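You operate a simulated robot arm through the tools that you are given. There is no shell and no other tool. Be economical: measure what you need, move in short steps, check, and stop when the job is done.

The job below is to be done with a simulated robot arm. You get a single attempt, and the scene is never put back.

JOB
Get the cart ready to roll: rail up and pinned, the deck's hollow bar in the drawer, brake off.
Fine: drawer shut; brake off last; the cart stays in the white bay.

It is judged by the outcome, as a careful person would: the job done as asked, and still so three seconds after it is handed in. It fails if anything else is knocked over, pushed out of place, dropped, spilled or broken.

ROBOT AND FRAMES
A 7-joint arm with a two-finger parallel gripper on a trunk, on a base that drives. Base frame: it is fixed to the floor where the robot stands at the start and does not move with it; the origin is under the middle of the robot, x ahead of it, y to its left, z up. Lengths are in m, angles in degrees, forces in N, time in s.
With the tool pointing down near the work surface it reaches from about 0.44 to 0.8 m from the robot's upright axis, wherever it stands. Its first joint turns from -166.0 to 166.0 degrees. Places, roughly: blue cart [0.9, -0.4, 0.4]; brake lever [1.2, -0.2, 0.7]; cart drawer [0.8, -0.3, 0.5]; hollow bar [3, 3.25, 0]; inside of the cart drawer [0.8, -0.4, 0.5]; rail pin [0.5, -0.5, 0.9]; yellow rail [0.6, -0.1, 0.6]. Payload 4.4 kg.
The TCP is the grasp point between the finger pads, 0.023 m short of the fingertips. In the tool frame z runs along the fingers and y along their closing line. Largest opening 0.094 m; finger width 0.038, thickness 0.01; the body of the gripper, 0.054 by 0.096 m, starts 0.039 m behind the TCP.
Orientation is that of the tool frame in the base frame, as [roll, pitch, yaw] about the fixed x, y, z axes, in that order (R = Rz(yaw) Ry(pitch) Rx(roll)). With the fingers straight down and closing along the base's y, the tool's x points along the base's -x, its y along +y and its z along -z.

CONTROLS
- The arm moves only by the tool move_arm. Its argument "moves" is a list of rows, each an object (a shift or turn left out is 0, a gripper value left out holds the last) with "translation": the shift along the tool's x, y, z in m, a list of three; "turn": the turn, a rotation vector about the tool's x, y, z in degrees, a list of three; "fingers": the gripper command, from -1 (shut) to 1 (fully open), values between in proportion. In form: [{"translation": [tx, ty, tz], "turn": [ax, ay, az], "fingers": fingers}, ...]. A call has 1 to 20 rows; each row is the pose to reach, as a shift and turn from the pose commanded when the call began, along the tool's axes at that moment. Rows are played at 5 a second. More than 0.05 m and 8.6 degrees between two rows, or a gripper value outside its range, and nothing of the call is played. A pose out of reach is approached as far as the arm can. The call stops where the force on the tool passes 80 N (or 10 N more than at its start, if that is more) or the arm is blocked; 0.2 s more then pass. Each finger travels about 0.108 m/s and halts on what it meets, pressing with about 31 N; the grip force reading is that of the motor and also rises with nothing between the fingers. The clock runs only during rows and for 0.2 s after the last one: add rows that repeat a pose to give the fingers time. It gives the time, the measured TCP pose, the force on the tool (base axes), the opening and the grip force at its end, in the units of the frame above (readings bear some noise), with the torque about the TCP (base axes, N m) and any sound that the robot's microphone picked up.
- Cameras (640 x 400 px; columns grow to the right, rows downward): "scene" is now at [0.1673, 0.1769, 1.4768]; the picture's right is [-0.58, -0.82, 0.00], its down [-0.51, 0.36, -0.78] and it looks along [0.64, -0.45, -0.63] (base axes); focal length 274 px, centre (320, 200). "wrist" rides on the gripper at [0.086, 0.016, -0.074] in the tool frame; the picture's right is [-0.18, 0.98, 0.00], its down [-0.58, -0.11, -0.81] and it looks along [-0.79, -0.15, 0.59] (tool axes); focal length 243 px, centre (320, 200). There is no depth. A picture from a camera that has moved, and an enlarged one, comes with that camera's place and axes in the base frame and with its lens. The place of the scene camera against the robot may be out by one fixed shift of up to 0.025 m in any direction.
- snapshot(camera): a new picture of that camera. The clock stands still meanwhile.
- base_move(legs): drives the robot by 1 to 6 legs, each [ahead, left, turn to the left] in m, m and degrees, along the robot's own axes; the way and the turn of a leg run together, so that a leg with both is an arc; at most 1.5 m and 180 degrees a leg. The arm and the cameras ride along, it lands a little off, and it stops where it bumps. It gives what a move gives.
- aim_head(pan, tilt): turns the head with the scene camera to pan (to the left, within 120 degrees either way) and tilt (down, from -29 to 69), counted from straight ahead of the robot. It gives what a move gives.
- inspect(camera, box): a new picture of the part [left, top, right, bottom] of that camera's present view, enlarged. The clock stands still meanwhile.
- job_done(): hands the job in; it is judged then, once.

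Go step by step. Nothing tells you exact positions but the pictures and the camera data: compare them with the known pose of the tool, close in by small moves and look again before you grip or let go. The budget is 120 turns and 98 pictures, counting those below and the enlarged ones. Unless the task says otherwise, let go and move clear before handing in, and close with one line.

The tools are called after "Request:" as a command line: name --argument value ..., lists and objects as JSON in quotes. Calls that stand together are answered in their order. move_arm: Moves the arm, as the interface text tells. Its arguments: {"type":"object","properties":{"moves":{"type":"array"}},"required":["moves"]} The other tools are called the same way: base_move (legs) drives the base; aim_head (pan, tilt) turns the head that bears the scene camera; snapshot (camera) takes a picture; inspect (camera, box) takes an enlarged picture of a part of a camera's view; job_done () hands the job in.

At the start:

```text
time_s: 0.0
eef_pos: [0.5982, -0.2134, 1.2554]
tool_rot: [180.0, 0.0, -180.0]
contact_force: [-0.3, -1.1, -0.2]
wrist_torque: [-0.01, 0.03, -0.01]
gripper_width: 0.094
grasp_force: 0.0
robot x, y, heading: [0.0036, 0.0021, -0.2]
head pan, tilt: [-35.2, 38.9]
```

scene: 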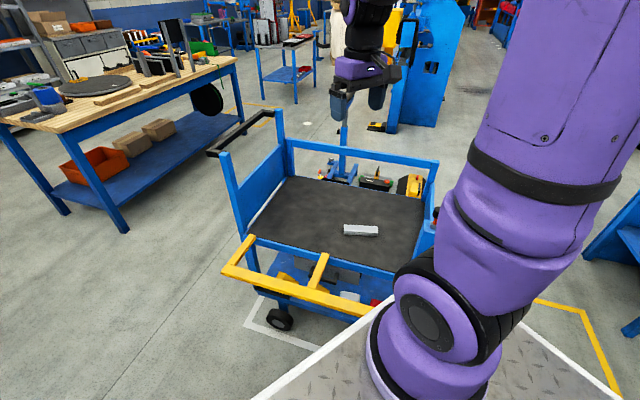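
wrist: 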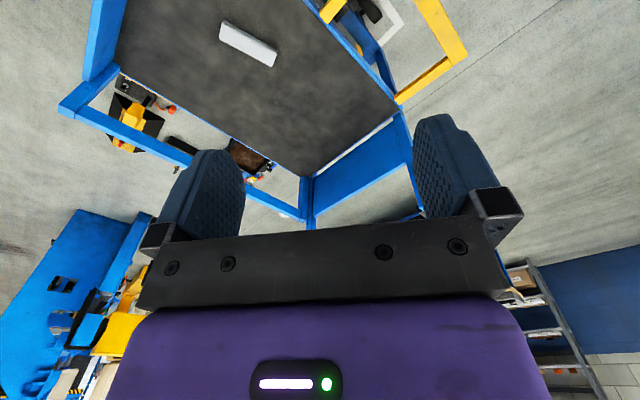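

I see the blue cart ahead with a yellow rail folded down on the near side and a bar on the deck. I'll take closer views of the parts before moving.

Request:
inspect --camera "scene" --box '[200, 90, 460, 340]'

Request:
inspect --camera "wrist" --box '[40, 0, 480, 220]'

```text
1.60 times, centred on (330, 215) of scene
camera zoom: at [0.1673, 0.1769, 1.4768], right [-0.58, -0.82, 0.0], down [-0.51, 0.36, -0.78], along [0.64, -0.45, -0.63], focal length 438 px, centre (304, 176)
```

zoom: 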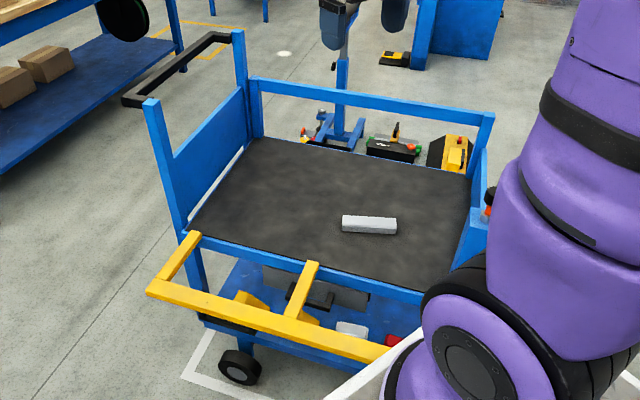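

```text
1.45 times, centred on (260, 110) of wrist
camera zoom: at [0.5117, -0.1981, 1.3286], right [0.18, 0.98, 0.0], down [0.58, -0.11, 0.81], along [0.79, -0.15, -0.59], focal length 353 px, centre (407, 331)
```

zoom: 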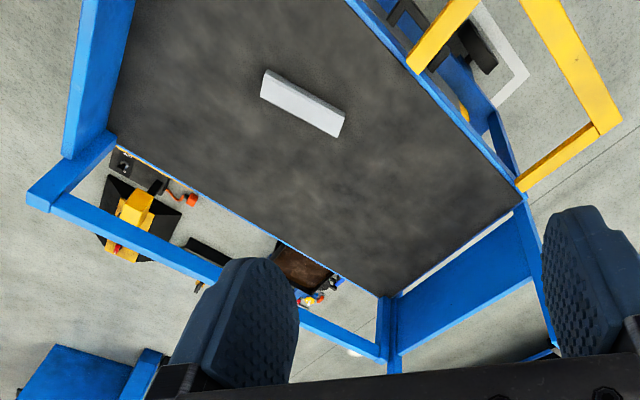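

The deck bar sits around (0.73, -0.43). I'll look towards the stated place of the hollow bar, and at the rest of the cart, by turning the head.

Request:
aim_head --pan 47 --tilt 18

Request:
snapshot --camera "scene"

Request:
aim_head --pan -15 --tilt 50

Request:
snapshot --camera "scene"

```text
time_s: 1.6
eef_pos: [0.5976, -0.2137, 1.2541]
tool_rot: [-180.0, 0.0, -179.9]
contact_force: [0.1, 0.5, -0.6]
wrist_torque: [0.0, 0.01, -0.05]
gripper_width: 0.0939
grasp_force: 0.1
robot x, y, heading: [-0.0013, 0.001, -0.2]
head pan, tilt: [47.0, 18.0]
```

```text
93 pictures are left
camera scene: at [0.161, 0.2945, 1.5099], right [0.73, -0.68, 0.0], down [-0.21, -0.23, -0.95], along [0.65, 0.7, -0.31], focal length 274 px, centre (320, 200)
```

scene: 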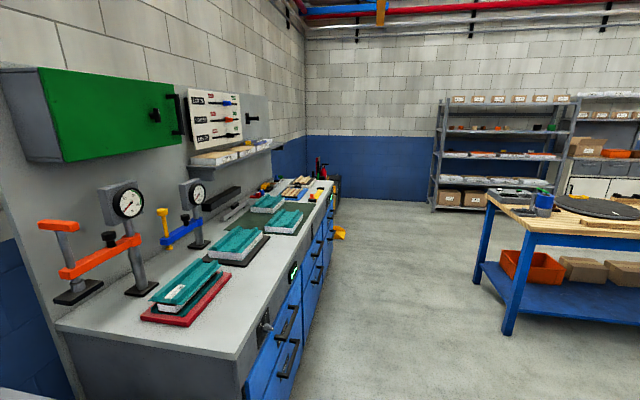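

```text
time_s: 2.9
eef_pos: [0.597, -0.2135, 1.2552]
tool_rot: [-180.0, -0.1, 180.0]
contact_force: [0.5, 0.4, -0.2]
wrist_torque: [-0.06, 0.02, -0.05]
gripper_width: 0.094
grasp_force: 0.1
robot x, y, heading: [-0.001, -0.0014, 0.0]
head pan, tilt: [-15.0, 50.0]
```

```text
92 pictures are left
camera scene: at [0.1717, 0.2064, 1.4611], right [-0.26, -0.97, 0.0], down [-0.74, 0.2, -0.64], along [0.62, -0.17, -0.77], focal length 274 px, centre (320, 200)
```

scene: 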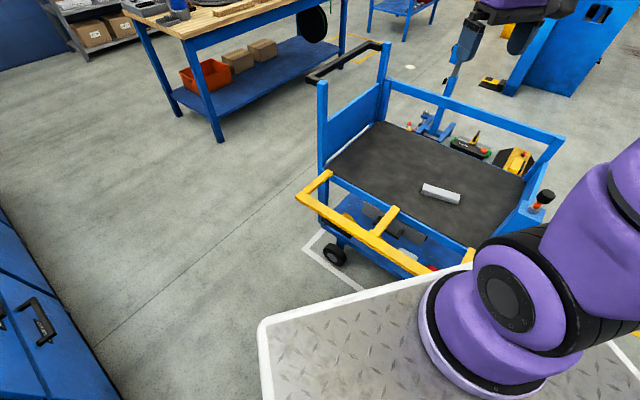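

The cart's pin seems to sit at the near right (red/black knob). I'll zoom at the cart and once at the far spot given for the hollow bar.

Request:
inspect --camera "scene" --box '[290, 60, 590, 290]'

Request:
aim_head --pan 47 --tilt 18

Request:
inspect --camera "scene" --box '[260, 160, 390, 250]'

```text
1.74 times, centred on (440, 175) of scene
camera zoom: at [0.1717, 0.2064, 1.4611], right [-0.26, -0.97, 0.0], down [-0.74, 0.2, -0.64], along [0.62, -0.17, -0.77], focal length 477 px, centre (111, 244)
```

zoom: 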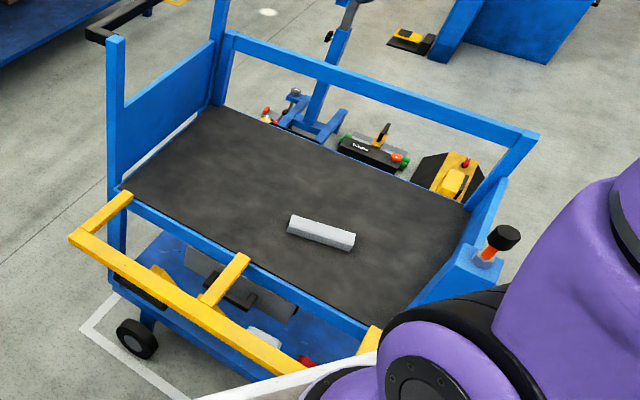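

```text
time_s: 4.2
eef_pos: [0.5974, -0.214, 1.2548]
tool_rot: [179.9, 0.0, 180.0]
contact_force: [0.9, -0.1, -0.4]
wrist_torque: [0.03, -0.02, -0.02]
gripper_width: 0.0941
grasp_force: 0.1
robot x, y, heading: [0.0042, -0.0027, -0.2]
head pan, tilt: [47.0, 18.0]
```

```text
4.44 times, centred on (325, 205) of scene
camera zoom: at [0.161, 0.2945, 1.5099], right [0.73, -0.68, 0.0], down [-0.21, -0.23, -0.95], along [0.65, 0.69, -0.31], focal length 1218 px, centre (298, 178)
```

zoom: 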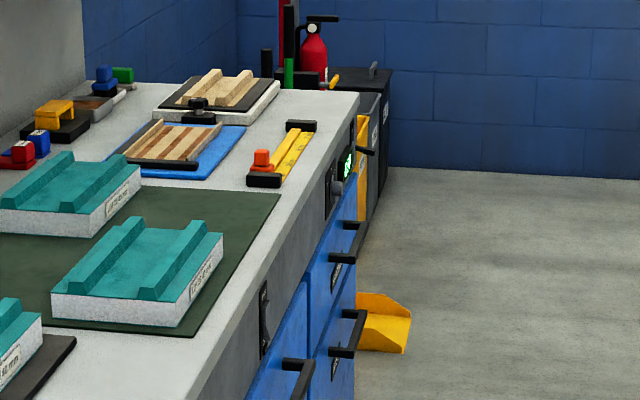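

Nothing is visible at the far floor spot, so the bar on the deck is the deck's bar. The cart's long axis lies about 39° in the base frame, with the rail side facing me to the left; I'll back off and turn to face that side.

Request:
base_move --legs '[[-0.2, 0, 0], [0, 0.3, 0], [0, 0, -50]]'

Request:
aim_head --pan -5 --tilt 35

Request:
snapshot --camera "scene"

Request:
snapshot --camera "wrist"

```text
time_s: 5.8
eef_pos: [0.4452, -0.2527, 1.2559]
tool_rot: [180.0, 0.2, 177.9]
contact_force: [-0.3, 0.3, -0.2]
wrist_torque: [-0.02, 0.01, 0.01]
gripper_width: 0.0937
grasp_force: 0.1
robot x, y, heading: [-0.1409, -0.0178, -1.9]
head pan, tilt: [47.0, 18.0]
stopped in leg 1: the robot was blocked; the commanded pose is now the measured one
```

```text
time_s: 7.0
eef_pos: [0.4455, -0.2539, 1.2551]
tool_rot: [180.0, -0.1, 177.9]
contact_force: [0.6, -0.4, -0.7]
wrist_torque: [-0.01, 0.0, 0.01]
gripper_width: 0.0942
grasp_force: 0.0
robot x, y, heading: [-0.1445, -0.0208, -2.0]
head pan, tilt: [-5.0, 35.0]
```

```text
89 pictures are left
camera scene: at [0.0495, 0.1935, 1.4828], right [-0.12, -0.99, 0.0], down [-0.57, 0.07, -0.82], along [0.81, -0.1, -0.57], focal length 274 px, centre (320, 200)
```

scene: 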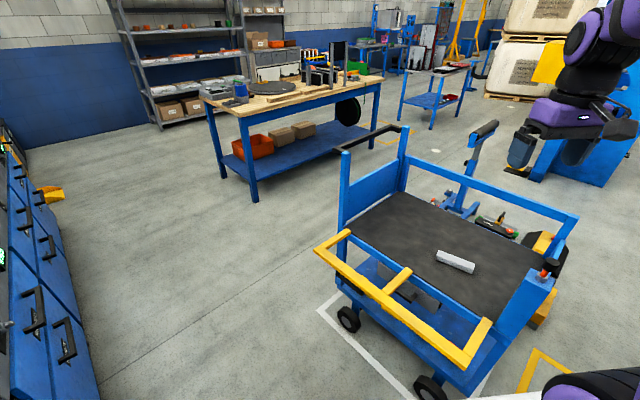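

```text
88 pictures are left
camera wrist: at [0.3609, -0.2346, 1.3287], right [0.22, 0.98, 0.0], down [0.58, -0.13, 0.81], along [0.79, -0.18, -0.59], focal length 243 px, centre (320, 200)
```

wrist: 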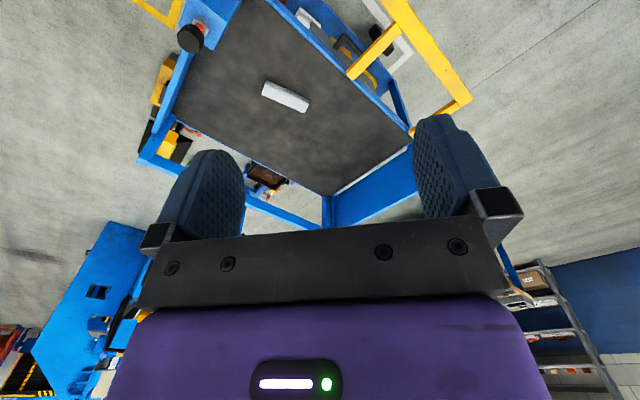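

The base bumped on something behind after 0.14 m. I'll look behind both sides before driving further.

Request:
aim_head --pan 120 --tilt 45

Request:
snapshot --camera "scene"

Request:
aim_head --pan -120 --tilt 45

Request:
snapshot --camera "scene"

```text
time_s: 9.1
eef_pos: [0.4465, -0.2536, 1.2552]
tool_rot: [180.0, 0.1, 177.9]
contact_force: [-0.1, 0.7, -0.2]
wrist_torque: [0.01, 0.02, 0.03]
gripper_width: 0.094
grasp_force: 0.1
robot x, y, heading: [-0.1442, -0.0209, -1.9]
head pan, tilt: [120.0, 45.0]
```

```text
87 pictures are left
camera scene: at [-0.076, 0.2761, 1.468], right [0.88, 0.47, 0.0], down [0.33, -0.62, -0.71], along [-0.33, 0.62, -0.71], focal length 274 px, centre (320, 200)
```

scene: 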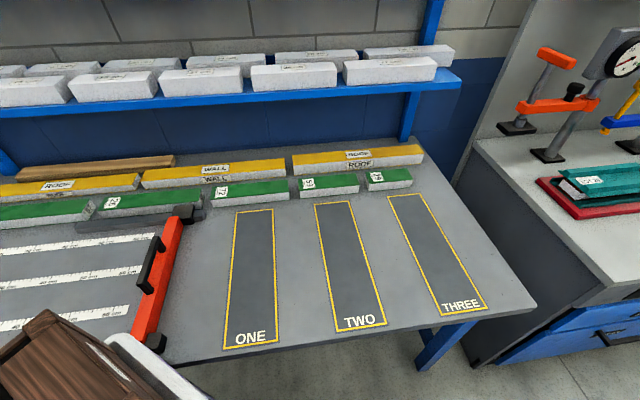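

```text
time_s: 12.5
eef_pos: [0.4459, -0.2534, 1.2551]
tool_rot: [180.0, 0.0, 177.8]
contact_force: [0.2, -0.2, -0.4]
wrist_torque: [0.0, 0.0, 0.02]
gripper_width: 0.094
grasp_force: 0.0
robot x, y, heading: [-0.1427, -0.0183, -2.1]
head pan, tilt: [-120.0, 45.0]
```

```text
86 pictures are left
camera scene: at [-0.081, 0.1353, 1.468], right [-0.85, 0.53, 0.0], down [0.37, 0.6, -0.71], along [-0.38, -0.6, -0.71], focal length 274 px, centre (320, 200)
```

scene: 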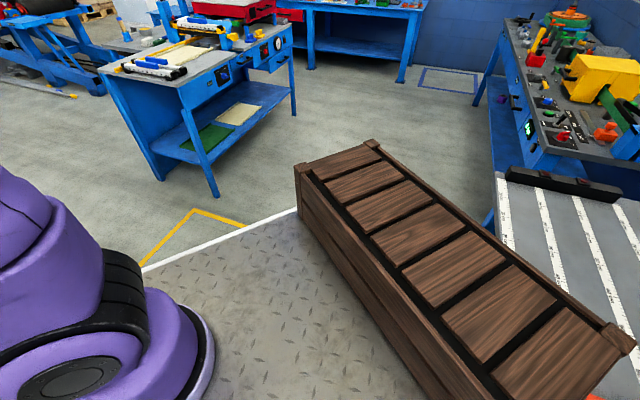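

There's a bench directly behind and a wooden crate on my own base. I need the arm's mounting point relative to the base, so I'll look down at it and at the front of my platform.

Request:
aim_head --pan -75 --tilt 60

Request:
snapshot --camera "scene"

Request:
aim_head --pan 0 --tilt 69

Request:
snapshot --camera "scene"

```text
time_s: 13.6
eef_pos: [0.4467, -0.2532, 1.2548]
tool_rot: [-179.9, 0.0, 177.9]
contact_force: [0.4, -0.5, -0.1]
wrist_torque: [0.02, -0.01, 0.03]
gripper_width: 0.0941
grasp_force: 0.0
robot x, y, heading: [-0.1424, -0.0172, -1.8]
head pan, tilt: [-75.0, 60.0]
```

```text
85 pictures are left
camera scene: at [-0.023, 0.1392, 1.4485], right [-0.97, -0.22, 0.0], down [-0.19, 0.84, -0.5], along [0.11, -0.49, -0.87], focal length 274 px, centre (320, 200)
```

scene: 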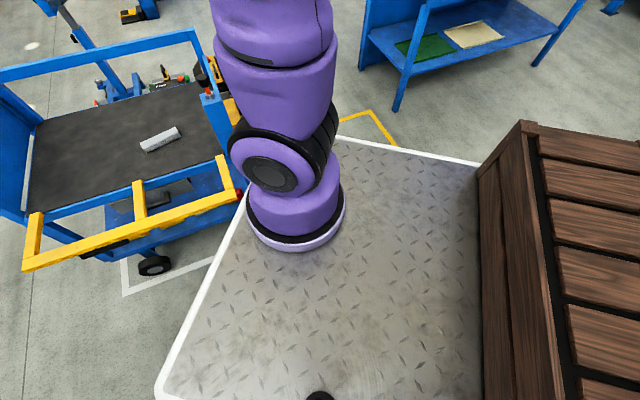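

```text
time_s: 15.1
eef_pos: [0.447, -0.2531, 1.2542]
tool_rot: [179.9, 0.1, 177.9]
contact_force: [-0.2, 0.2, 0.3]
wrist_torque: [-0.01, -0.05, -0.01]
gripper_width: 0.0939
grasp_force: 0.1
robot x, y, heading: [-0.1408, -0.0205, -1.8]
head pan, tilt: [0.0, 68.8]
```

```text
84 pictures are left
camera scene: at [0.018, 0.2022, 1.4391], right [-0.04, -1.0, 0.0], down [-0.93, 0.03, -0.36], along [0.36, -0.01, -0.93], focal length 274 px, centre (320, 200)
```

scene: 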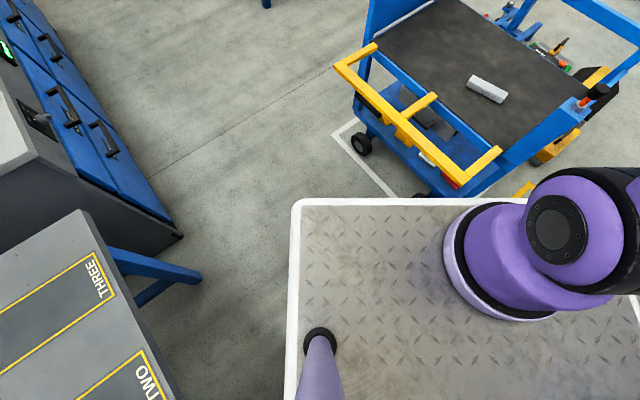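

The arm stands on the right front of my base, roughly at local (0.27, -0.215). Best is to stand parallel to the cart with it on my right, so I'll turn left 41° in place.

Request:
base_move --legs '[[0.03, 0, 0], [0, 0, 41]]'

Request:
aim_head --pan -50 --tilt 40

Request:
snapshot --camera "scene"

Request:
snapshot --camera "wrist"

```text
time_s: 17.8
eef_pos: [0.4873, 0.1882, 1.2562]
tool_rot: [-180.0, 0.0, -141.4]
contact_force: [-0.7, 0.5, 0.3]
wrist_torque: [0.01, 0.0, 0.03]
gripper_width: 0.094
grasp_force: 0.1
robot x, y, heading: [-0.113, -0.0205, 38.6]
head pan, tilt: [0.0, 68.8]
```

```text
time_s: 18.9
eef_pos: [0.4861, 0.1856, 1.2553]
tool_rot: [-180.0, -0.1, -141.4]
contact_force: [0.2, 0.9, -0.3]
wrist_torque: [0.01, 0.03, 0.01]
gripper_width: 0.0942
grasp_force: 0.1
robot x, y, heading: [-0.1113, -0.0181, 38.4]
head pan, tilt: [-50.0, 40.0]
```

```text
83 pictures are left
camera scene: at [-0.102, 0.2014, 1.4752], right [-0.2, -0.98, 0.0], down [-0.63, 0.13, -0.77], along [0.75, -0.15, -0.64], focal length 274 px, centre (320, 200)
```

scene: 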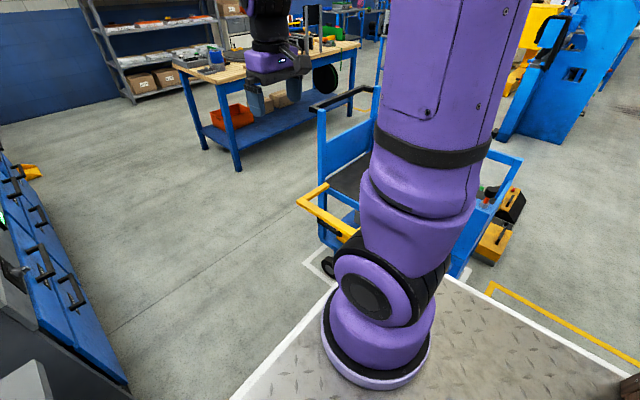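

```text
82 pictures are left
camera wrist: at [0.4095, 0.1453, 1.3287], right [-0.47, 0.88, 0.0], down [0.52, 0.28, 0.81], along [0.71, 0.38, -0.59], focal length 243 px, centre (320, 200)
```

wrist: 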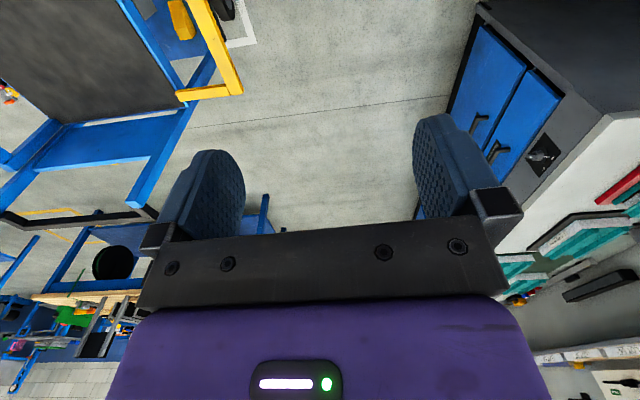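

From here the arm hides the cart; heading about 0 and slightly back gives both view and reach. I'll turn back and look.

Request:
base_move --legs '[[0, 0, -41]]'

Request:
aim_head --pan -28 --tilt 42

Request:
inspect --camera "scene" --box '[160, 70, 560, 320]'

```text
time_s: 21.3
eef_pos: [0.4739, -0.2598, 1.2558]
tool_rot: [-180.0, -0.1, 177.6]
contact_force: [0.0, -0.3, 0.5]
wrist_torque: [0.0, -0.02, 0.0]
gripper_width: 0.0939
grasp_force: 0.1
robot x, y, heading: [-0.1133, -0.0194, -2.7]
head pan, tilt: [-50.0, 40.0]
```

```text
time_s: 22.1
eef_pos: [0.4733, -0.2599, 1.2546]
tool_rot: [-180.0, -0.1, 177.4]
contact_force: [0.2, 1.2, -0.8]
wrist_torque: [0.01, 0.02, 0.01]
gripper_width: 0.094
grasp_force: 0.0
robot x, y, heading: [-0.1132, -0.0203, -2.6]
head pan, tilt: [-28.0, 42.0]
```

```text
1.60 times, centred on (360, 195) of scene
camera zoom: at [0.0656, 0.1598, 1.4723], right [-0.51, -0.86, 0.0], down [-0.58, 0.34, -0.74], along [0.64, -0.38, -0.67], focal length 438 px, centre (256, 208)
```

zoom: 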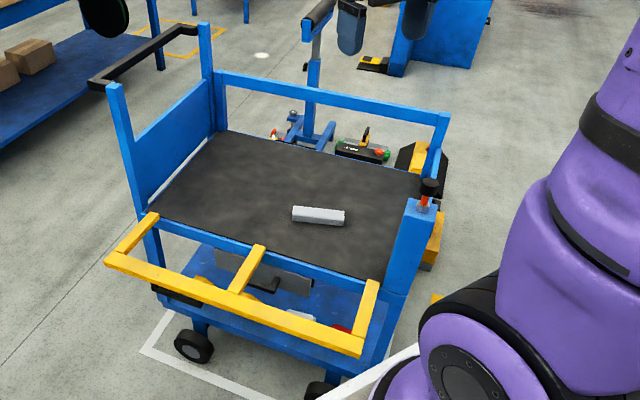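

The view is good: rail folded out with three arms, pin with black knob at the near-right post, and a drawer with black handle under the deck. I'll lower and rotate the wrist camera to study the pin, post and rail.

Request:
move_arm --moves '[{"translation": [0, 0, 0.02], "turn": [0, 0, 8]}, {"translation": [0, 0, 0.04], "turn": [0, 0, 16]}, {"translation": [0, 0, 0.06], "turn": [0, 0, 24]}, {"translation": [0, 0, 0.08], "turn": [0, 0, 32]}, {"translation": [0, 0, 0.1], "turn": [0, 0, 40]}, {"translation": [0, 0, 0.12], "turn": [0, 0, 48]}, {"translation": [0, 0, 0.14], "turn": [0, 0, 56]}, {"translation": [0, 0, 0.15], "turn": [0, 0, 64]}, {"translation": [0, 0, 0.16], "turn": [0, 0, 72]}, {"translation": [0, 0, 0.17], "turn": [0, 0, 78]}]'

Request:
snapshot --camera "wrist"

Request:
snapshot --camera "scene"

```text
time_s: 24.3
eef_pos: [0.4737, -0.2586, 1.0847]
tool_rot: [180.0, 0.0, 99.4]
contact_force: [-0.2, -0.1, -0.6]
wrist_torque: [0.03, -0.04, -0.02]
gripper_width: 0.0941
grasp_force: 0.1
robot x, y, heading: [-0.1131, -0.0171, -2.7]
head pan, tilt: [-28.0, 42.0]
```

```text
80 pictures are left
camera wrist: at [0.4762, -0.1717, 1.158], right [1.0, -0.02, 0.0], down [-0.01, -0.59, 0.81], along [-0.02, -0.81, -0.59], focal length 243 px, centre (320, 200)
```

wrist: 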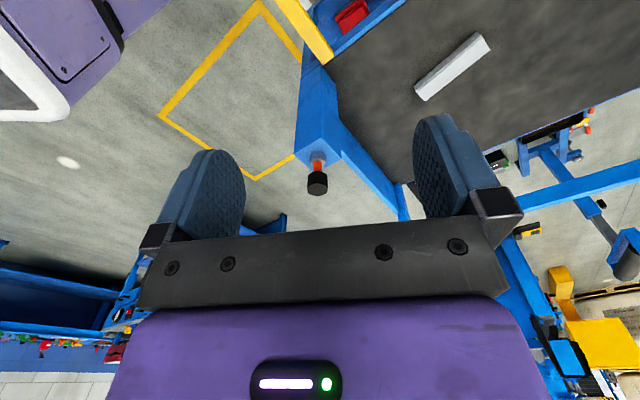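

```text
79 pictures are left
camera scene: at [0.0655, 0.1599, 1.4723], right [-0.51, -0.86, 0.0], down [-0.58, 0.34, -0.74], along [0.64, -0.38, -0.67], focal length 274 px, centre (320, 200)
```

scene: 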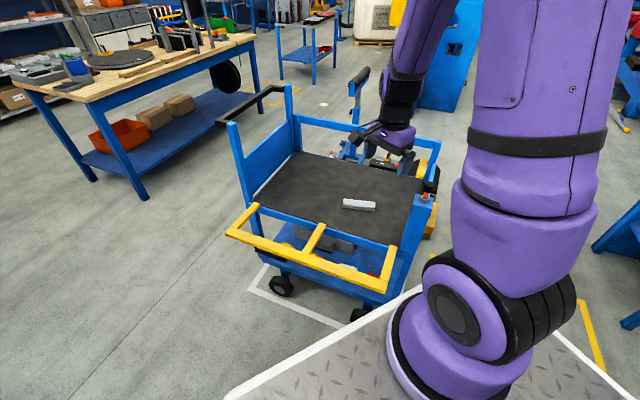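

Request:
inspect --camera "wrist" --box '[250, 0, 450, 200]'

Request:
inspect --camera "scene" --box '[330, 150, 460, 320]'

```text
2.00 times, centred on (350, 100) of wrist
camera zoom: at [0.4762, -0.1717, 1.158], right [1.0, -0.02, 0.0], down [-0.01, -0.59, 0.81], along [-0.02, -0.81, -0.59], focal length 485 px, centre (260, 400)
```

zoom: 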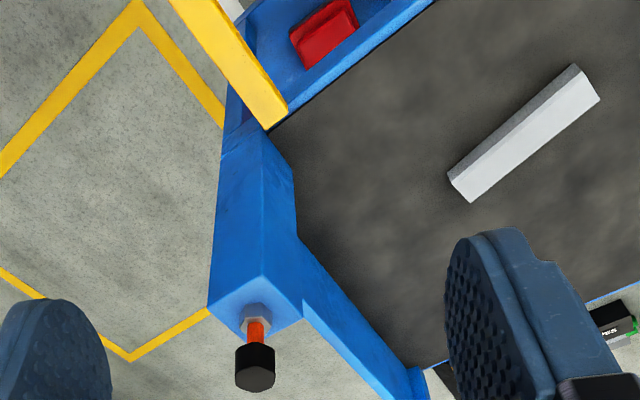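

```text
2.35 times, centred on (395, 235) of scene
camera zoom: at [0.0655, 0.1599, 1.4723], right [-0.51, -0.86, 0.0], down [-0.58, 0.34, -0.74], along [0.64, -0.38, -0.67], focal length 645 px, centre (144, 118)
```

zoom: 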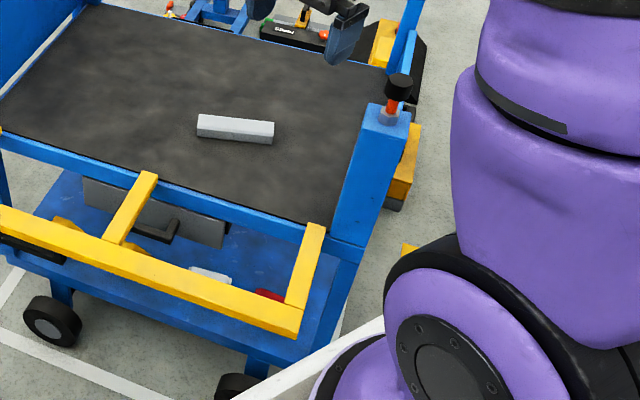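

Hinge runs from about (0.482,-0.397) to (0.969,-0.046) at z≈0.66, outer bar about 0.17 m out. I'll bring the tool above and outside the rail with the fingers closing across the bar, ready to tilt 45° so the bar can turn in a loose cage.

Request:
move_arm --moves '[{"translation": [0.02, 0.016, 0.007], "turn": [0, 0, -8.3]}, {"translation": [0.04, 0.032, 0.014], "turn": [0, 0, -16.6]}, {"translation": [0.06, 0.048, 0.021], "turn": [0, 0, -24.9]}, {"translation": [0.08, 0.064, 0.028], "turn": [0, 0, -33.2]}, {"translation": [0.1, 0.08, 0.035], "turn": [0, 0, -41.5]}, {"translation": [0.12, 0.096, 0.042], "turn": [0, 0, -49.8]}, {"translation": [0.14, 0.112, 0.049], "turn": [0, 0, -58.1]}, {"translation": [0.16, 0.128, 0.056], "turn": [0, 0, -66.4]}, {"translation": [0.18, 0.144, 0.063], "turn": [0, 0, -74.7]}, {"translation": [0.2, 0.16, 0.07], "turn": [0, 0, -83]}, {"translation": [0.22, 0.176, 0.077], "turn": [0, 0, -91.3]}, {"translation": [0.24, 0.192, 0.084], "turn": [0, 0, -99.6]}, {"translation": [0.26, 0.208, 0.091], "turn": [0, 0, -107.9]}, {"translation": [0.276, 0.224, 0.1], "turn": [0, 0, -116.4]}]'

Request:
snapshot --camera "wrist"

Request:
snapshot --camera "scene"

```text
time_s: 27.3
eef_pos: [0.6526, 0.0506, 0.9858]
tool_rot: [180.0, -0.1, -144.1]
contact_force: [-0.3, -0.6, 0.5]
wrist_torque: [0.02, 0.0, 0.01]
gripper_width: 0.0936
grasp_force: 0.1
robot x, y, heading: [-0.114, -0.0191, -2.5]
head pan, tilt: [-28.0, 42.0]
```

```text
76 pictures are left
camera wrist: at [0.5725, 0.0124, 1.0591], right [-0.43, 0.9, 0.0], down [0.53, 0.25, 0.81], along [0.73, 0.34, -0.59], focal length 243 px, centre (320, 200)
```

wrist: 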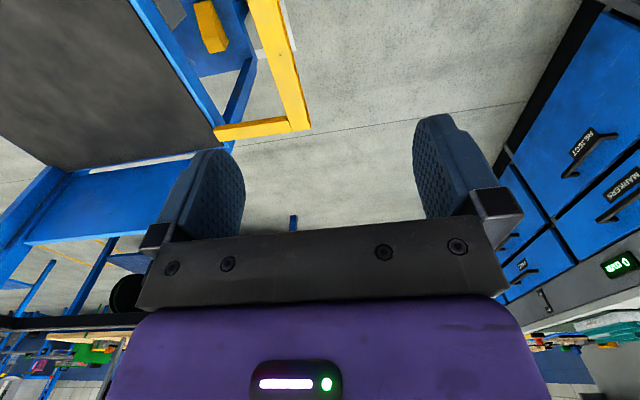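

```text
75 pictures are left
camera scene: at [0.0654, 0.1597, 1.4723], right [-0.51, -0.86, 0.0], down [-0.58, 0.34, -0.74], along [0.64, -0.38, -0.67], focal length 274 px, centre (320, 200)
```

scene: 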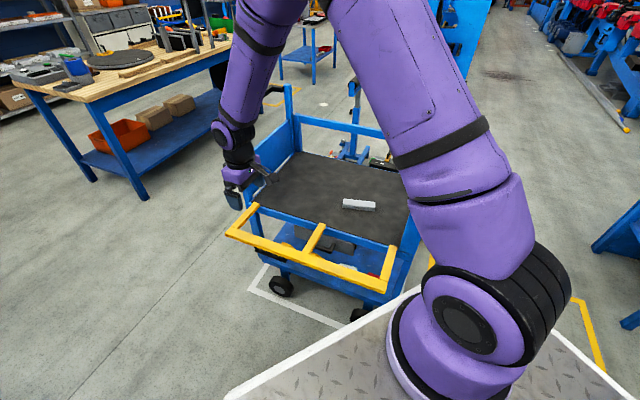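

Rail geometry agrees between the two cameras. I'll tilt the tool 45° so it points inward and down, outside the rail.

Request:
move_arm --moves '[{"translation": [0, 0, 0.03], "turn": [7.5, 0, 0]}, {"translation": [0, 0, 0.06], "turn": [15, 0, 0]}, {"translation": [0, 0, 0.09], "turn": [22.5, 0, 0]}, {"translation": [0, 0, 0.12], "turn": [30, 0, 0]}, {"translation": [0, 0, 0.15], "turn": [37.5, 0, 0]}, {"translation": [0, 0, 0.18], "turn": [45, 0, 0]}, {"translation": [0, 0, 0.225], "turn": [45, 0, 0]}]'

Request:
snapshot --camera "wrist"

Request:
snapshot --camera "scene"

```text
time_s: 28.9
eef_pos: [0.6506, 0.0488, 0.7593]
tool_rot: [-134.9, 0.1, -144.1]
contact_force: [-0.6, -0.6, -0.6]
wrist_torque: [0.0, 0.01, 0.03]
gripper_width: 0.094
grasp_force: 0.0
robot x, y, heading: [-0.1139, -0.021, -2.5]
head pan, tilt: [-28.0, 42.0]
```

```text
74 pictures are left
camera wrist: at [0.5429, 0.051, 0.7993], right [-0.26, 0.67, -0.7], down [0.18, 0.74, 0.65], along [0.95, 0.04, -0.31], focal length 243 px, centre (320, 200)
```

wrist: 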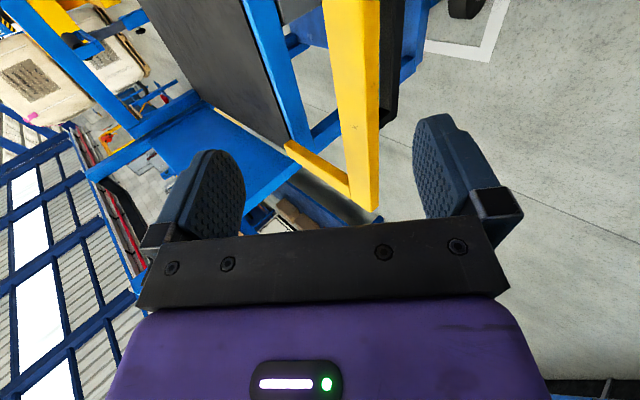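

```text
73 pictures are left
camera scene: at [0.0654, 0.1598, 1.4723], right [-0.51, -0.86, 0.0], down [-0.58, 0.34, -0.74], along [0.64, -0.38, -0.67], focal length 274 px, centre (320, 200)
```

scene: 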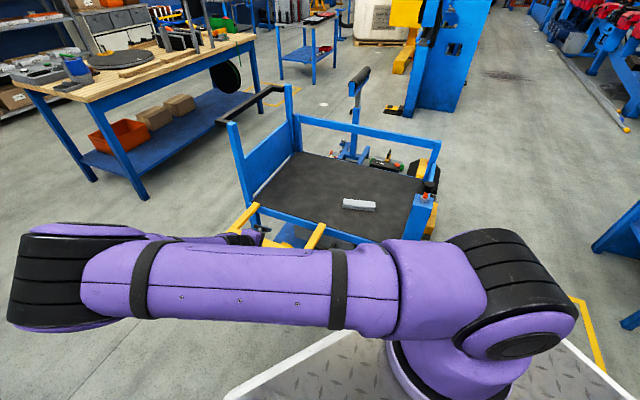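

The bar lies between the fingers in the wrist view. I advance along the tool axis in two steps.

Request:
move_arm --moves '[{"translation": [0, 0.003, 0.04]}, {"translation": [0, 0.006, 0.08]}, {"translation": [0, 0.006, 0.08]}]'

Request:
snapshot --camera "wrist"

```text
time_s: 29.7
eef_pos: [0.6788, 0.0078, 0.6998]
tool_rot: [-135.0, 0.0, -144.1]
contact_force: [-0.5, 0.3, 0.5]
wrist_torque: [-0.01, -0.03, 0.03]
gripper_width: 0.094
grasp_force: 0.1
robot x, y, heading: [-0.1152, -0.0169, -2.6]
head pan, tilt: [-28.0, 42.0]
```

```text
72 pictures are left
camera wrist: at [0.5728, 0.0087, 0.7398], right [-0.26, 0.67, -0.7], down [0.18, 0.74, 0.65], along [0.95, 0.04, -0.31], focal length 243 px, centre (320, 200)
```

wrist: 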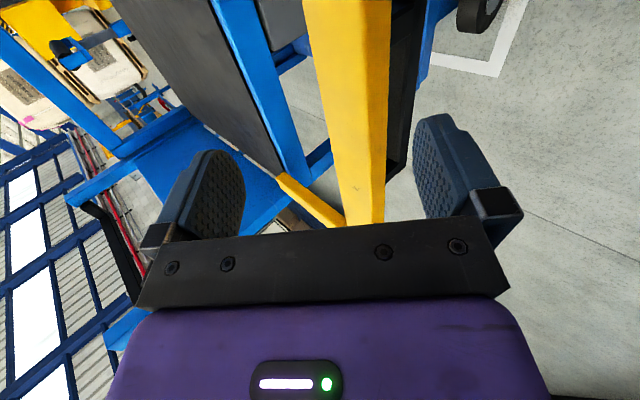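

The bar is well between the fingers. I advance the rest and narrow the fingers to a loose cage.

Request:
move_arm --moves '[{"translation": [0, 0.002, 0.03]}, {"translation": [0, 0.003, 0.058]}, {"translation": [0, 0.003, 0.058], "fingers": 0.4}, {"translation": [0, 0.003, 0.058], "fingers": 0.4}]'

Request:
snapshot --camera "wrist"

Request:
inspect --camera "scene" --box '[180, 170, 440, 300]'

```text
time_s: 30.7
eef_pos: [0.7035, -0.0235, 0.6565]
tool_rot: [-135.1, 0.1, -144.2]
contact_force: [-7.2, 10.7, -7.0]
wrist_torque: [0.04, 0.17, 0.25]
gripper_width: 0.072
grasp_force: 7.4
robot x, y, heading: [-0.1133, -0.021, -2.5]
head pan, tilt: [-28.0, 42.0]
```

```text
71 pictures are left
camera wrist: at [0.5957, -0.0228, 0.6968], right [-0.26, 0.67, -0.69], down [0.18, 0.74, 0.65], along [0.95, 0.04, -0.31], focal length 243 px, centre (320, 200)
```

wrist: 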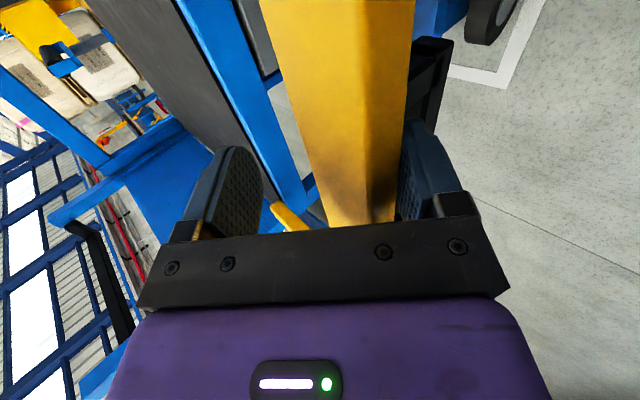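

```text
2.46 times, centred on (310, 235) of scene
camera zoom: at [0.0656, 0.1604, 1.4722], right [-0.51, -0.86, 0.0], down [-0.58, 0.34, -0.74], along [0.64, -0.38, -0.67], focal length 674 px, centre (345, 114)
```

zoom: 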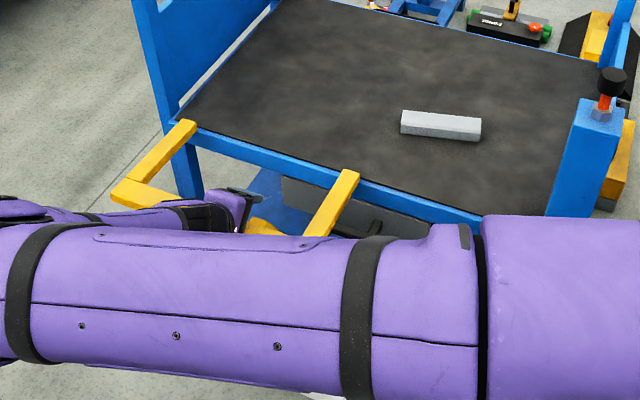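

The lower finger is under the bar and just touching. I lift along the hinge arc, first 30°.

Request:
move_arm --moves '[{"translation": [0, -0.0227, -0.0191]}, {"translation": [0, -0.0484, -0.0339]}, {"translation": [0, -0.0762, -0.044]}]'

Request:
snapshot --camera "wrist"

Request:
inspect --camera "scene" --box '[180, 170, 440, 300]'

```text
time_s: 31.5
eef_pos: [0.7155, -0.0435, 0.742]
tool_rot: [-135.0, 0.0, -144.2]
contact_force: [-0.3, 4.4, -3.1]
wrist_torque: [-0.03, 0.03, 0.02]
gripper_width: 0.068
grasp_force: 2.3
robot x, y, heading: [-0.1106, -0.016, -3.0]
head pan, tilt: [-28.0, 42.0]
```

```text
69 pictures are left
camera wrist: at [0.6088, -0.0416, 0.7821], right [-0.26, 0.67, -0.7], down [0.18, 0.74, 0.65], along [0.95, 0.04, -0.31], focal length 243 px, centre (320, 200)
```

wrist: 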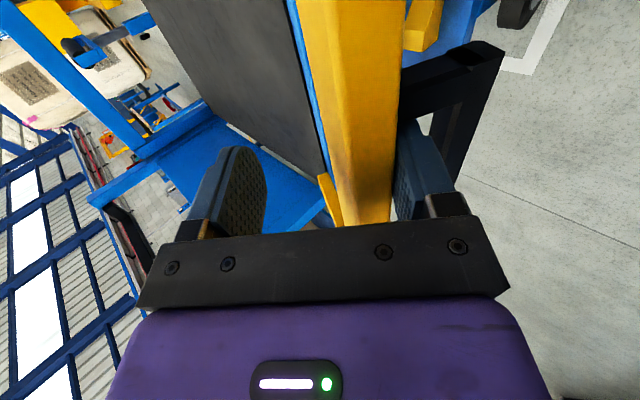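

```text
2.46 times, centred on (310, 235) of scene
camera zoom: at [0.0658, 0.1601, 1.4722], right [-0.51, -0.86, 0.0], down [-0.58, 0.34, -0.74], along [0.64, -0.38, -0.67], focal length 674 px, centre (345, 114)
```

zoom: 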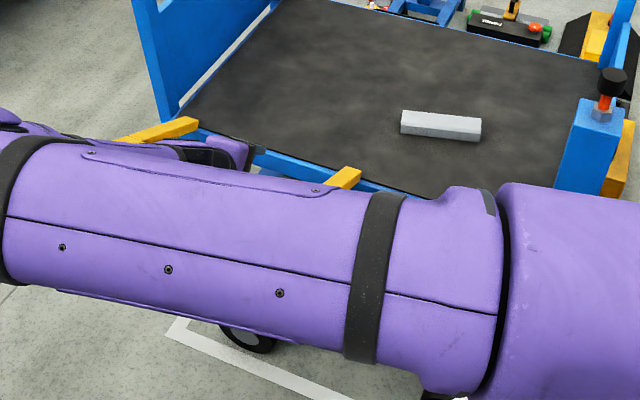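

The rail is rising smoothly. I continue the arc to about 75°.

Request:
move_arm --moves '[{"translation": [0, -0.0292, -0.0052]}, {"translation": [0, -0.0588, -0.0052]}, {"translation": [0, -0.088, 0]}, {"translation": [0, -0.1159, 0.0101]}, {"translation": [0, -0.129, 0.017]}]'

Request:
snapshot --camera "wrist"

Request:
snapshot --camera "scene"

```text
time_s: 32.7
eef_pos: [0.7779, -0.1265, 0.8211]
tool_rot: [-134.9, 0.2, -144.2]
contact_force: [4.6, 6.2, 2.2]
wrist_torque: [0.19, -0.06, -0.25]
gripper_width: 0.0658
grasp_force: 0.2
robot x, y, heading: [-0.1142, -0.0192, -2.7]
head pan, tilt: [-28.0, 42.0]
```

```text
67 pictures are left
camera wrist: at [0.6708, -0.1249, 0.8607], right [-0.26, 0.67, -0.7], down [0.18, 0.74, 0.65], along [0.95, 0.04, -0.31], focal length 243 px, centre (320, 200)
```

wrist: 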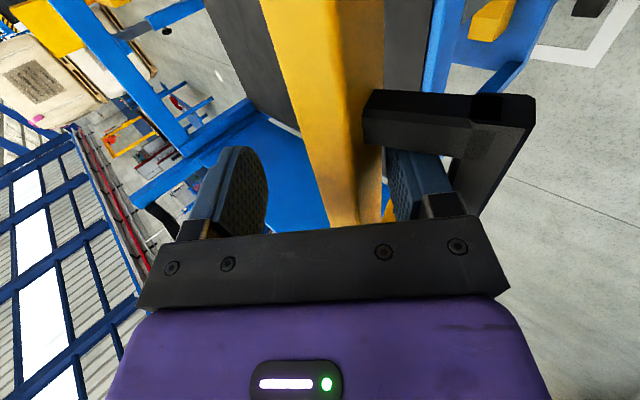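

```text
66 pictures are left
camera scene: at [0.0658, 0.1603, 1.4722], right [-0.51, -0.86, 0.0], down [-0.58, 0.34, -0.74], along [0.64, -0.38, -0.67], focal length 274 px, centre (320, 200)
```

scene: 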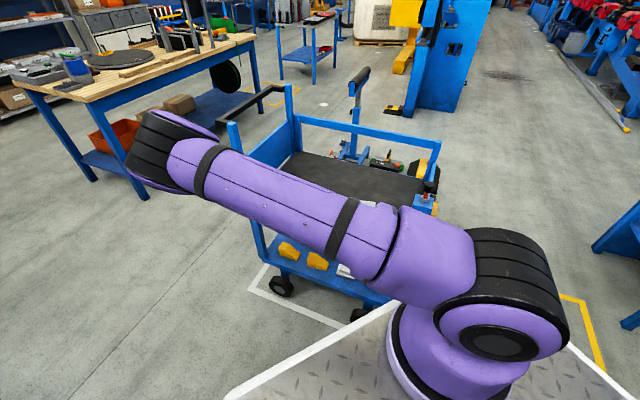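

A black handle bracket is on the rail's outer bar next to my finger. I continue the last degrees to upright, watching force.

Request:
move_arm --moves '[{"translation": [0, -0.012, 0.0075]}, {"translation": [0, -0.024, 0.017]}, {"translation": [0, -0.035, 0.027]}, {"translation": [0, -0.042, 0.034]}]'

Request:
snapshot --camera "wrist"

Request:
snapshot --camera "scene"

```text
time_s: 33.4
eef_pos: [0.7887, -0.1404, 0.8265]
tool_rot: [-135.2, -0.1, -143.8]
contact_force: [-34.3, 17.0, 30.9]
wrist_torque: [4.63, 3.19, 0.55]
gripper_width: 0.0672
grasp_force: 1.0
robot x, y, heading: [-0.1159, -0.021, -2.5]
head pan, tilt: [-28.0, 42.0]
stopped in row 3: the force on the tool passed its limit at 96 N (the readings are from after the stop); the commanded pose is now the measured one
```

```text
65 pictures are left
camera wrist: at [0.6821, -0.1401, 0.8664], right [-0.27, 0.67, -0.69], down [0.18, 0.74, 0.65], along [0.95, 0.05, -0.32], focal length 243 px, centre (320, 200)
```

wrist: 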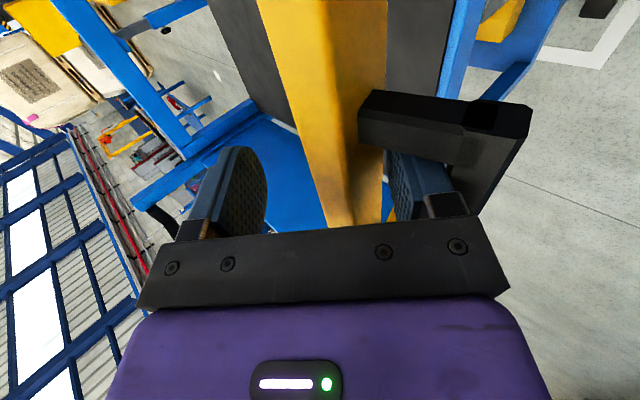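

```text
64 pictures are left
camera scene: at [0.0622, 0.1613, 1.4725], right [-0.51, -0.86, 0.0], down [-0.58, 0.34, -0.74], along [0.64, -0.38, -0.67], focal length 274 px, centre (320, 200)
```

scene: 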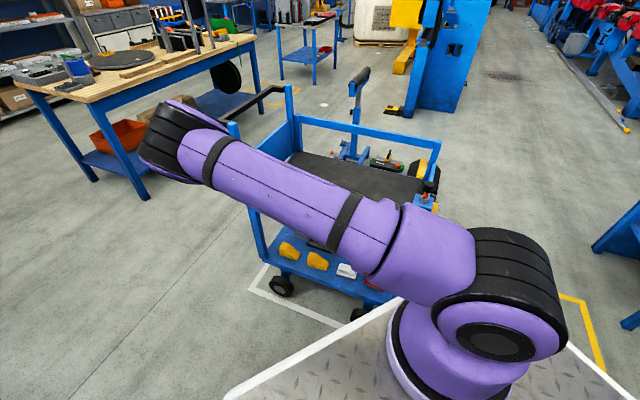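

The handle bracket on the rail is pressing against the gripper body near upright. I'll relieve it slightly and turn the tool toward vertical about the bar so the handle clears.

Request:
move_arm --moves '[{"translation": [0, 0, -0.006]}, {"translation": [0, 0, -0.008], "turn": [-6, 0, 0]}, {"translation": [0, 0, -0.008], "turn": [-12, 0, 0]}, {"translation": [0, 0, -0.008], "turn": [-18, 0, 0]}]'

Request:
snapshot --camera "wrist"

```text
time_s: 34.4
eef_pos: [0.7872, -0.1355, 0.8303]
tool_rot: [-153.3, -0.1, -143.7]
contact_force: [-0.5, 1.4, 0.5]
wrist_torque: [-0.11, -0.05, -0.03]
gripper_width: 0.0657
grasp_force: 0.1
robot x, y, heading: [-0.1123, -0.0183, -2.3]
head pan, tilt: [-28.0, 42.0]
```

```text
63 pictures are left
camera wrist: at [0.6906, -0.1488, 0.8886], right [-0.37, 0.82, -0.44], down [0.31, 0.56, 0.77], along [0.87, 0.15, -0.46], focal length 243 px, centre (320, 200)
```

wrist: 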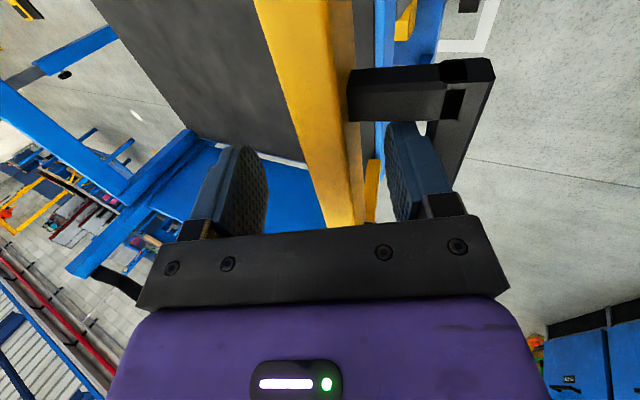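

No force now and the rail holds. I turn the tool further toward vertical.

Request:
move_arm --moves '[{"turn": [-6, 0, 0]}, {"turn": [-12, 0, 0]}, {"turn": [-18, 0, 0]}, {"turn": [-24, 0, 0]}]'

Request:
snapshot --camera "wrist"

Request:
snapshot --camera "scene"

```text
time_s: 35.4
eef_pos: [0.7883, -0.1364, 0.8308]
tool_rot: [-177.5, -0.1, -143.8]
contact_force: [-0.2, -0.4, -0.1]
wrist_torque: [-0.07, 0.0, 0.02]
gripper_width: 0.0658
grasp_force: 0.1
robot x, y, heading: [-0.1092, -0.0184, -2.5]
head pan, tilt: [-28.0, 42.0]
```

```text
62 pictures are left
camera wrist: at [0.7076, -0.1724, 0.9034], right [-0.43, 0.9, -0.04], down [0.51, 0.29, 0.81], along [0.74, 0.33, -0.59], focal length 243 px, centre (320, 200)
```

wrist: 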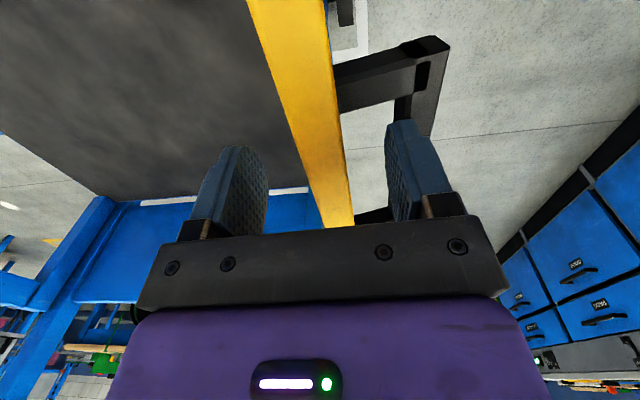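

```text
61 pictures are left
camera scene: at [0.0649, 0.161, 1.4722], right [-0.51, -0.86, 0.0], down [-0.58, 0.34, -0.74], along [0.64, -0.38, -0.67], focal length 274 px, centre (320, 200)
```

scene: 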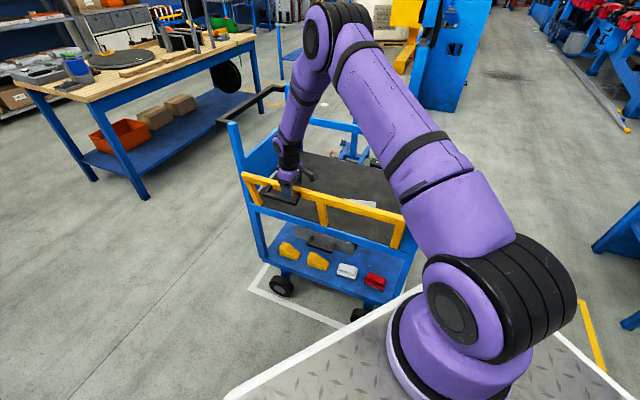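

The rail is nearly upright and staying; drawer under the deck is now visible. I push inward gently to the stop.

Request:
move_arm --moves '[{"translation": [0, -0.01, 0]}, {"translation": [0, -0.02, 0]}, {"translation": [0, -0.028, 0]}, {"translation": [0, -0.034, 0]}, {"translation": [0, -0.04, 0]}]'

Request:
inspect --camera "scene" --box '[200, 100, 460, 330]'

```text
time_s: 36.6
eef_pos: [0.8117, -0.1715, 0.8319]
tool_rot: [-177.3, -0.1, -143.8]
contact_force: [-0.5, 1.0, -0.1]
wrist_torque: [0.0, 0.03, 0.0]
gripper_width: 0.0663
grasp_force: 0.5
robot x, y, heading: [-0.1144, -0.0218, -2.6]
head pan, tilt: [-28.0, 42.0]
```

```text
1.74 times, centred on (330, 215) of scene
camera zoom: at [0.0651, 0.1606, 1.4723], right [-0.51, -0.86, 0.0], down [-0.58, 0.34, -0.74], along [0.64, -0.38, -0.67], focal length 477 px, centre (303, 174)
```

zoom: 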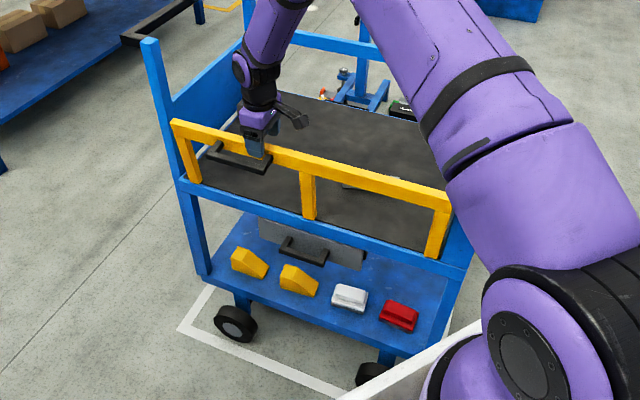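

Almost no resistance yet; I push further inward.

Request:
move_arm --moves '[{"translation": [0, -0.006, 0.001]}, {"translation": [0, -0.012, 0.002]}, {"translation": [0, -0.018, 0.003]}, {"translation": [0, -0.024, 0.004]}, {"translation": [0, -0.03, 0.005]}]'

Request:
inspect --camera "scene" --box '[200, 100, 460, 330]'

Request:
snapshot --camera "wrist"

```text
time_s: 37.8
eef_pos: [0.8287, -0.193, 0.8282]
tool_rot: [-177.5, -0.1, -143.8]
contact_force: [-8.0, 8.9, 2.1]
wrist_torque: [0.2, 0.35, 0.16]
gripper_width: 0.0712
grasp_force: 5.4
robot x, y, heading: [-0.1151, -0.02, -2.4]
head pan, tilt: [-28.0, 42.0]
```

```text
1.74 times, centred on (330, 215) of scene
camera zoom: at [0.0645, 0.161, 1.4723], right [-0.51, -0.86, 0.0], down [-0.58, 0.34, -0.74], along [0.64, -0.38, -0.67], focal length 477 px, centre (303, 174)
```

zoom: 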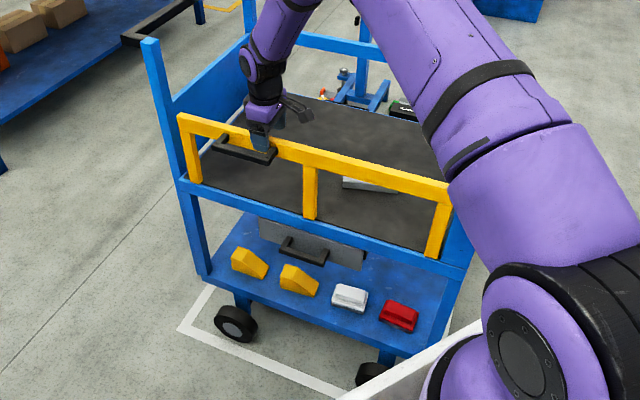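

```text
58 pictures are left
camera wrist: at [0.7487, -0.2282, 0.9009], right [-0.43, 0.9, -0.04], down [0.51, 0.29, 0.81], along [0.74, 0.33, -0.59], focal length 243 px, centre (320, 200)
```

wrist: 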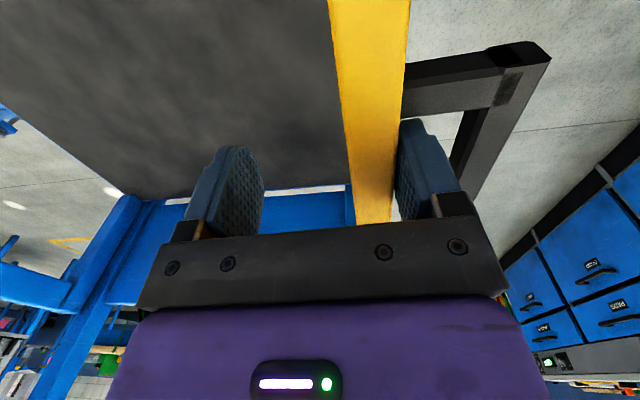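

The outer finger now presses the bar with about 12 N; one small extra push checks it is at the stop.

Request:
move_arm --moves '[{"translation": [0, -0.008, 0]}, {"translation": [0, -0.015, 0]}, {"translation": [0, -0.015, 0]}]'

Request:
snapshot --camera "wrist"

```text
time_s: 38.6
eef_pos: [0.8369, -0.2017, 0.8283]
tool_rot: [-177.6, -0.3, -143.7]
contact_force: [-42.3, 44.2, -0.5]
wrist_torque: [0.61, 1.7, 0.25]
gripper_width: 0.0929
grasp_force: 30.1
robot x, y, heading: [-0.1128, -0.0183, -2.3]
head pan, tilt: [-28.0, 42.0]
```

```text
57 pictures are left
camera wrist: at [0.756, -0.2373, 0.9015], right [-0.43, 0.9, -0.04], down [0.52, 0.29, 0.81], along [0.74, 0.33, -0.59], focal length 243 px, centre (320, 200)
```

wrist: 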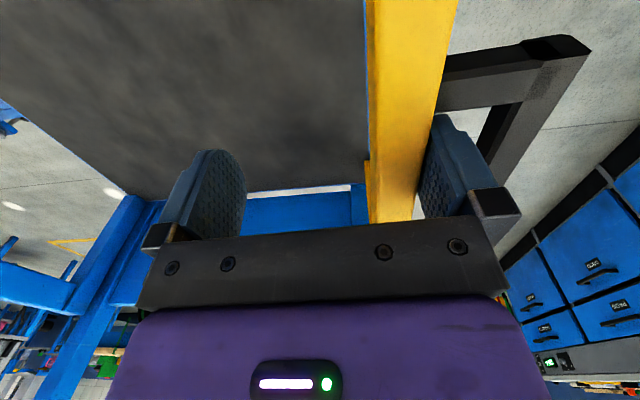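

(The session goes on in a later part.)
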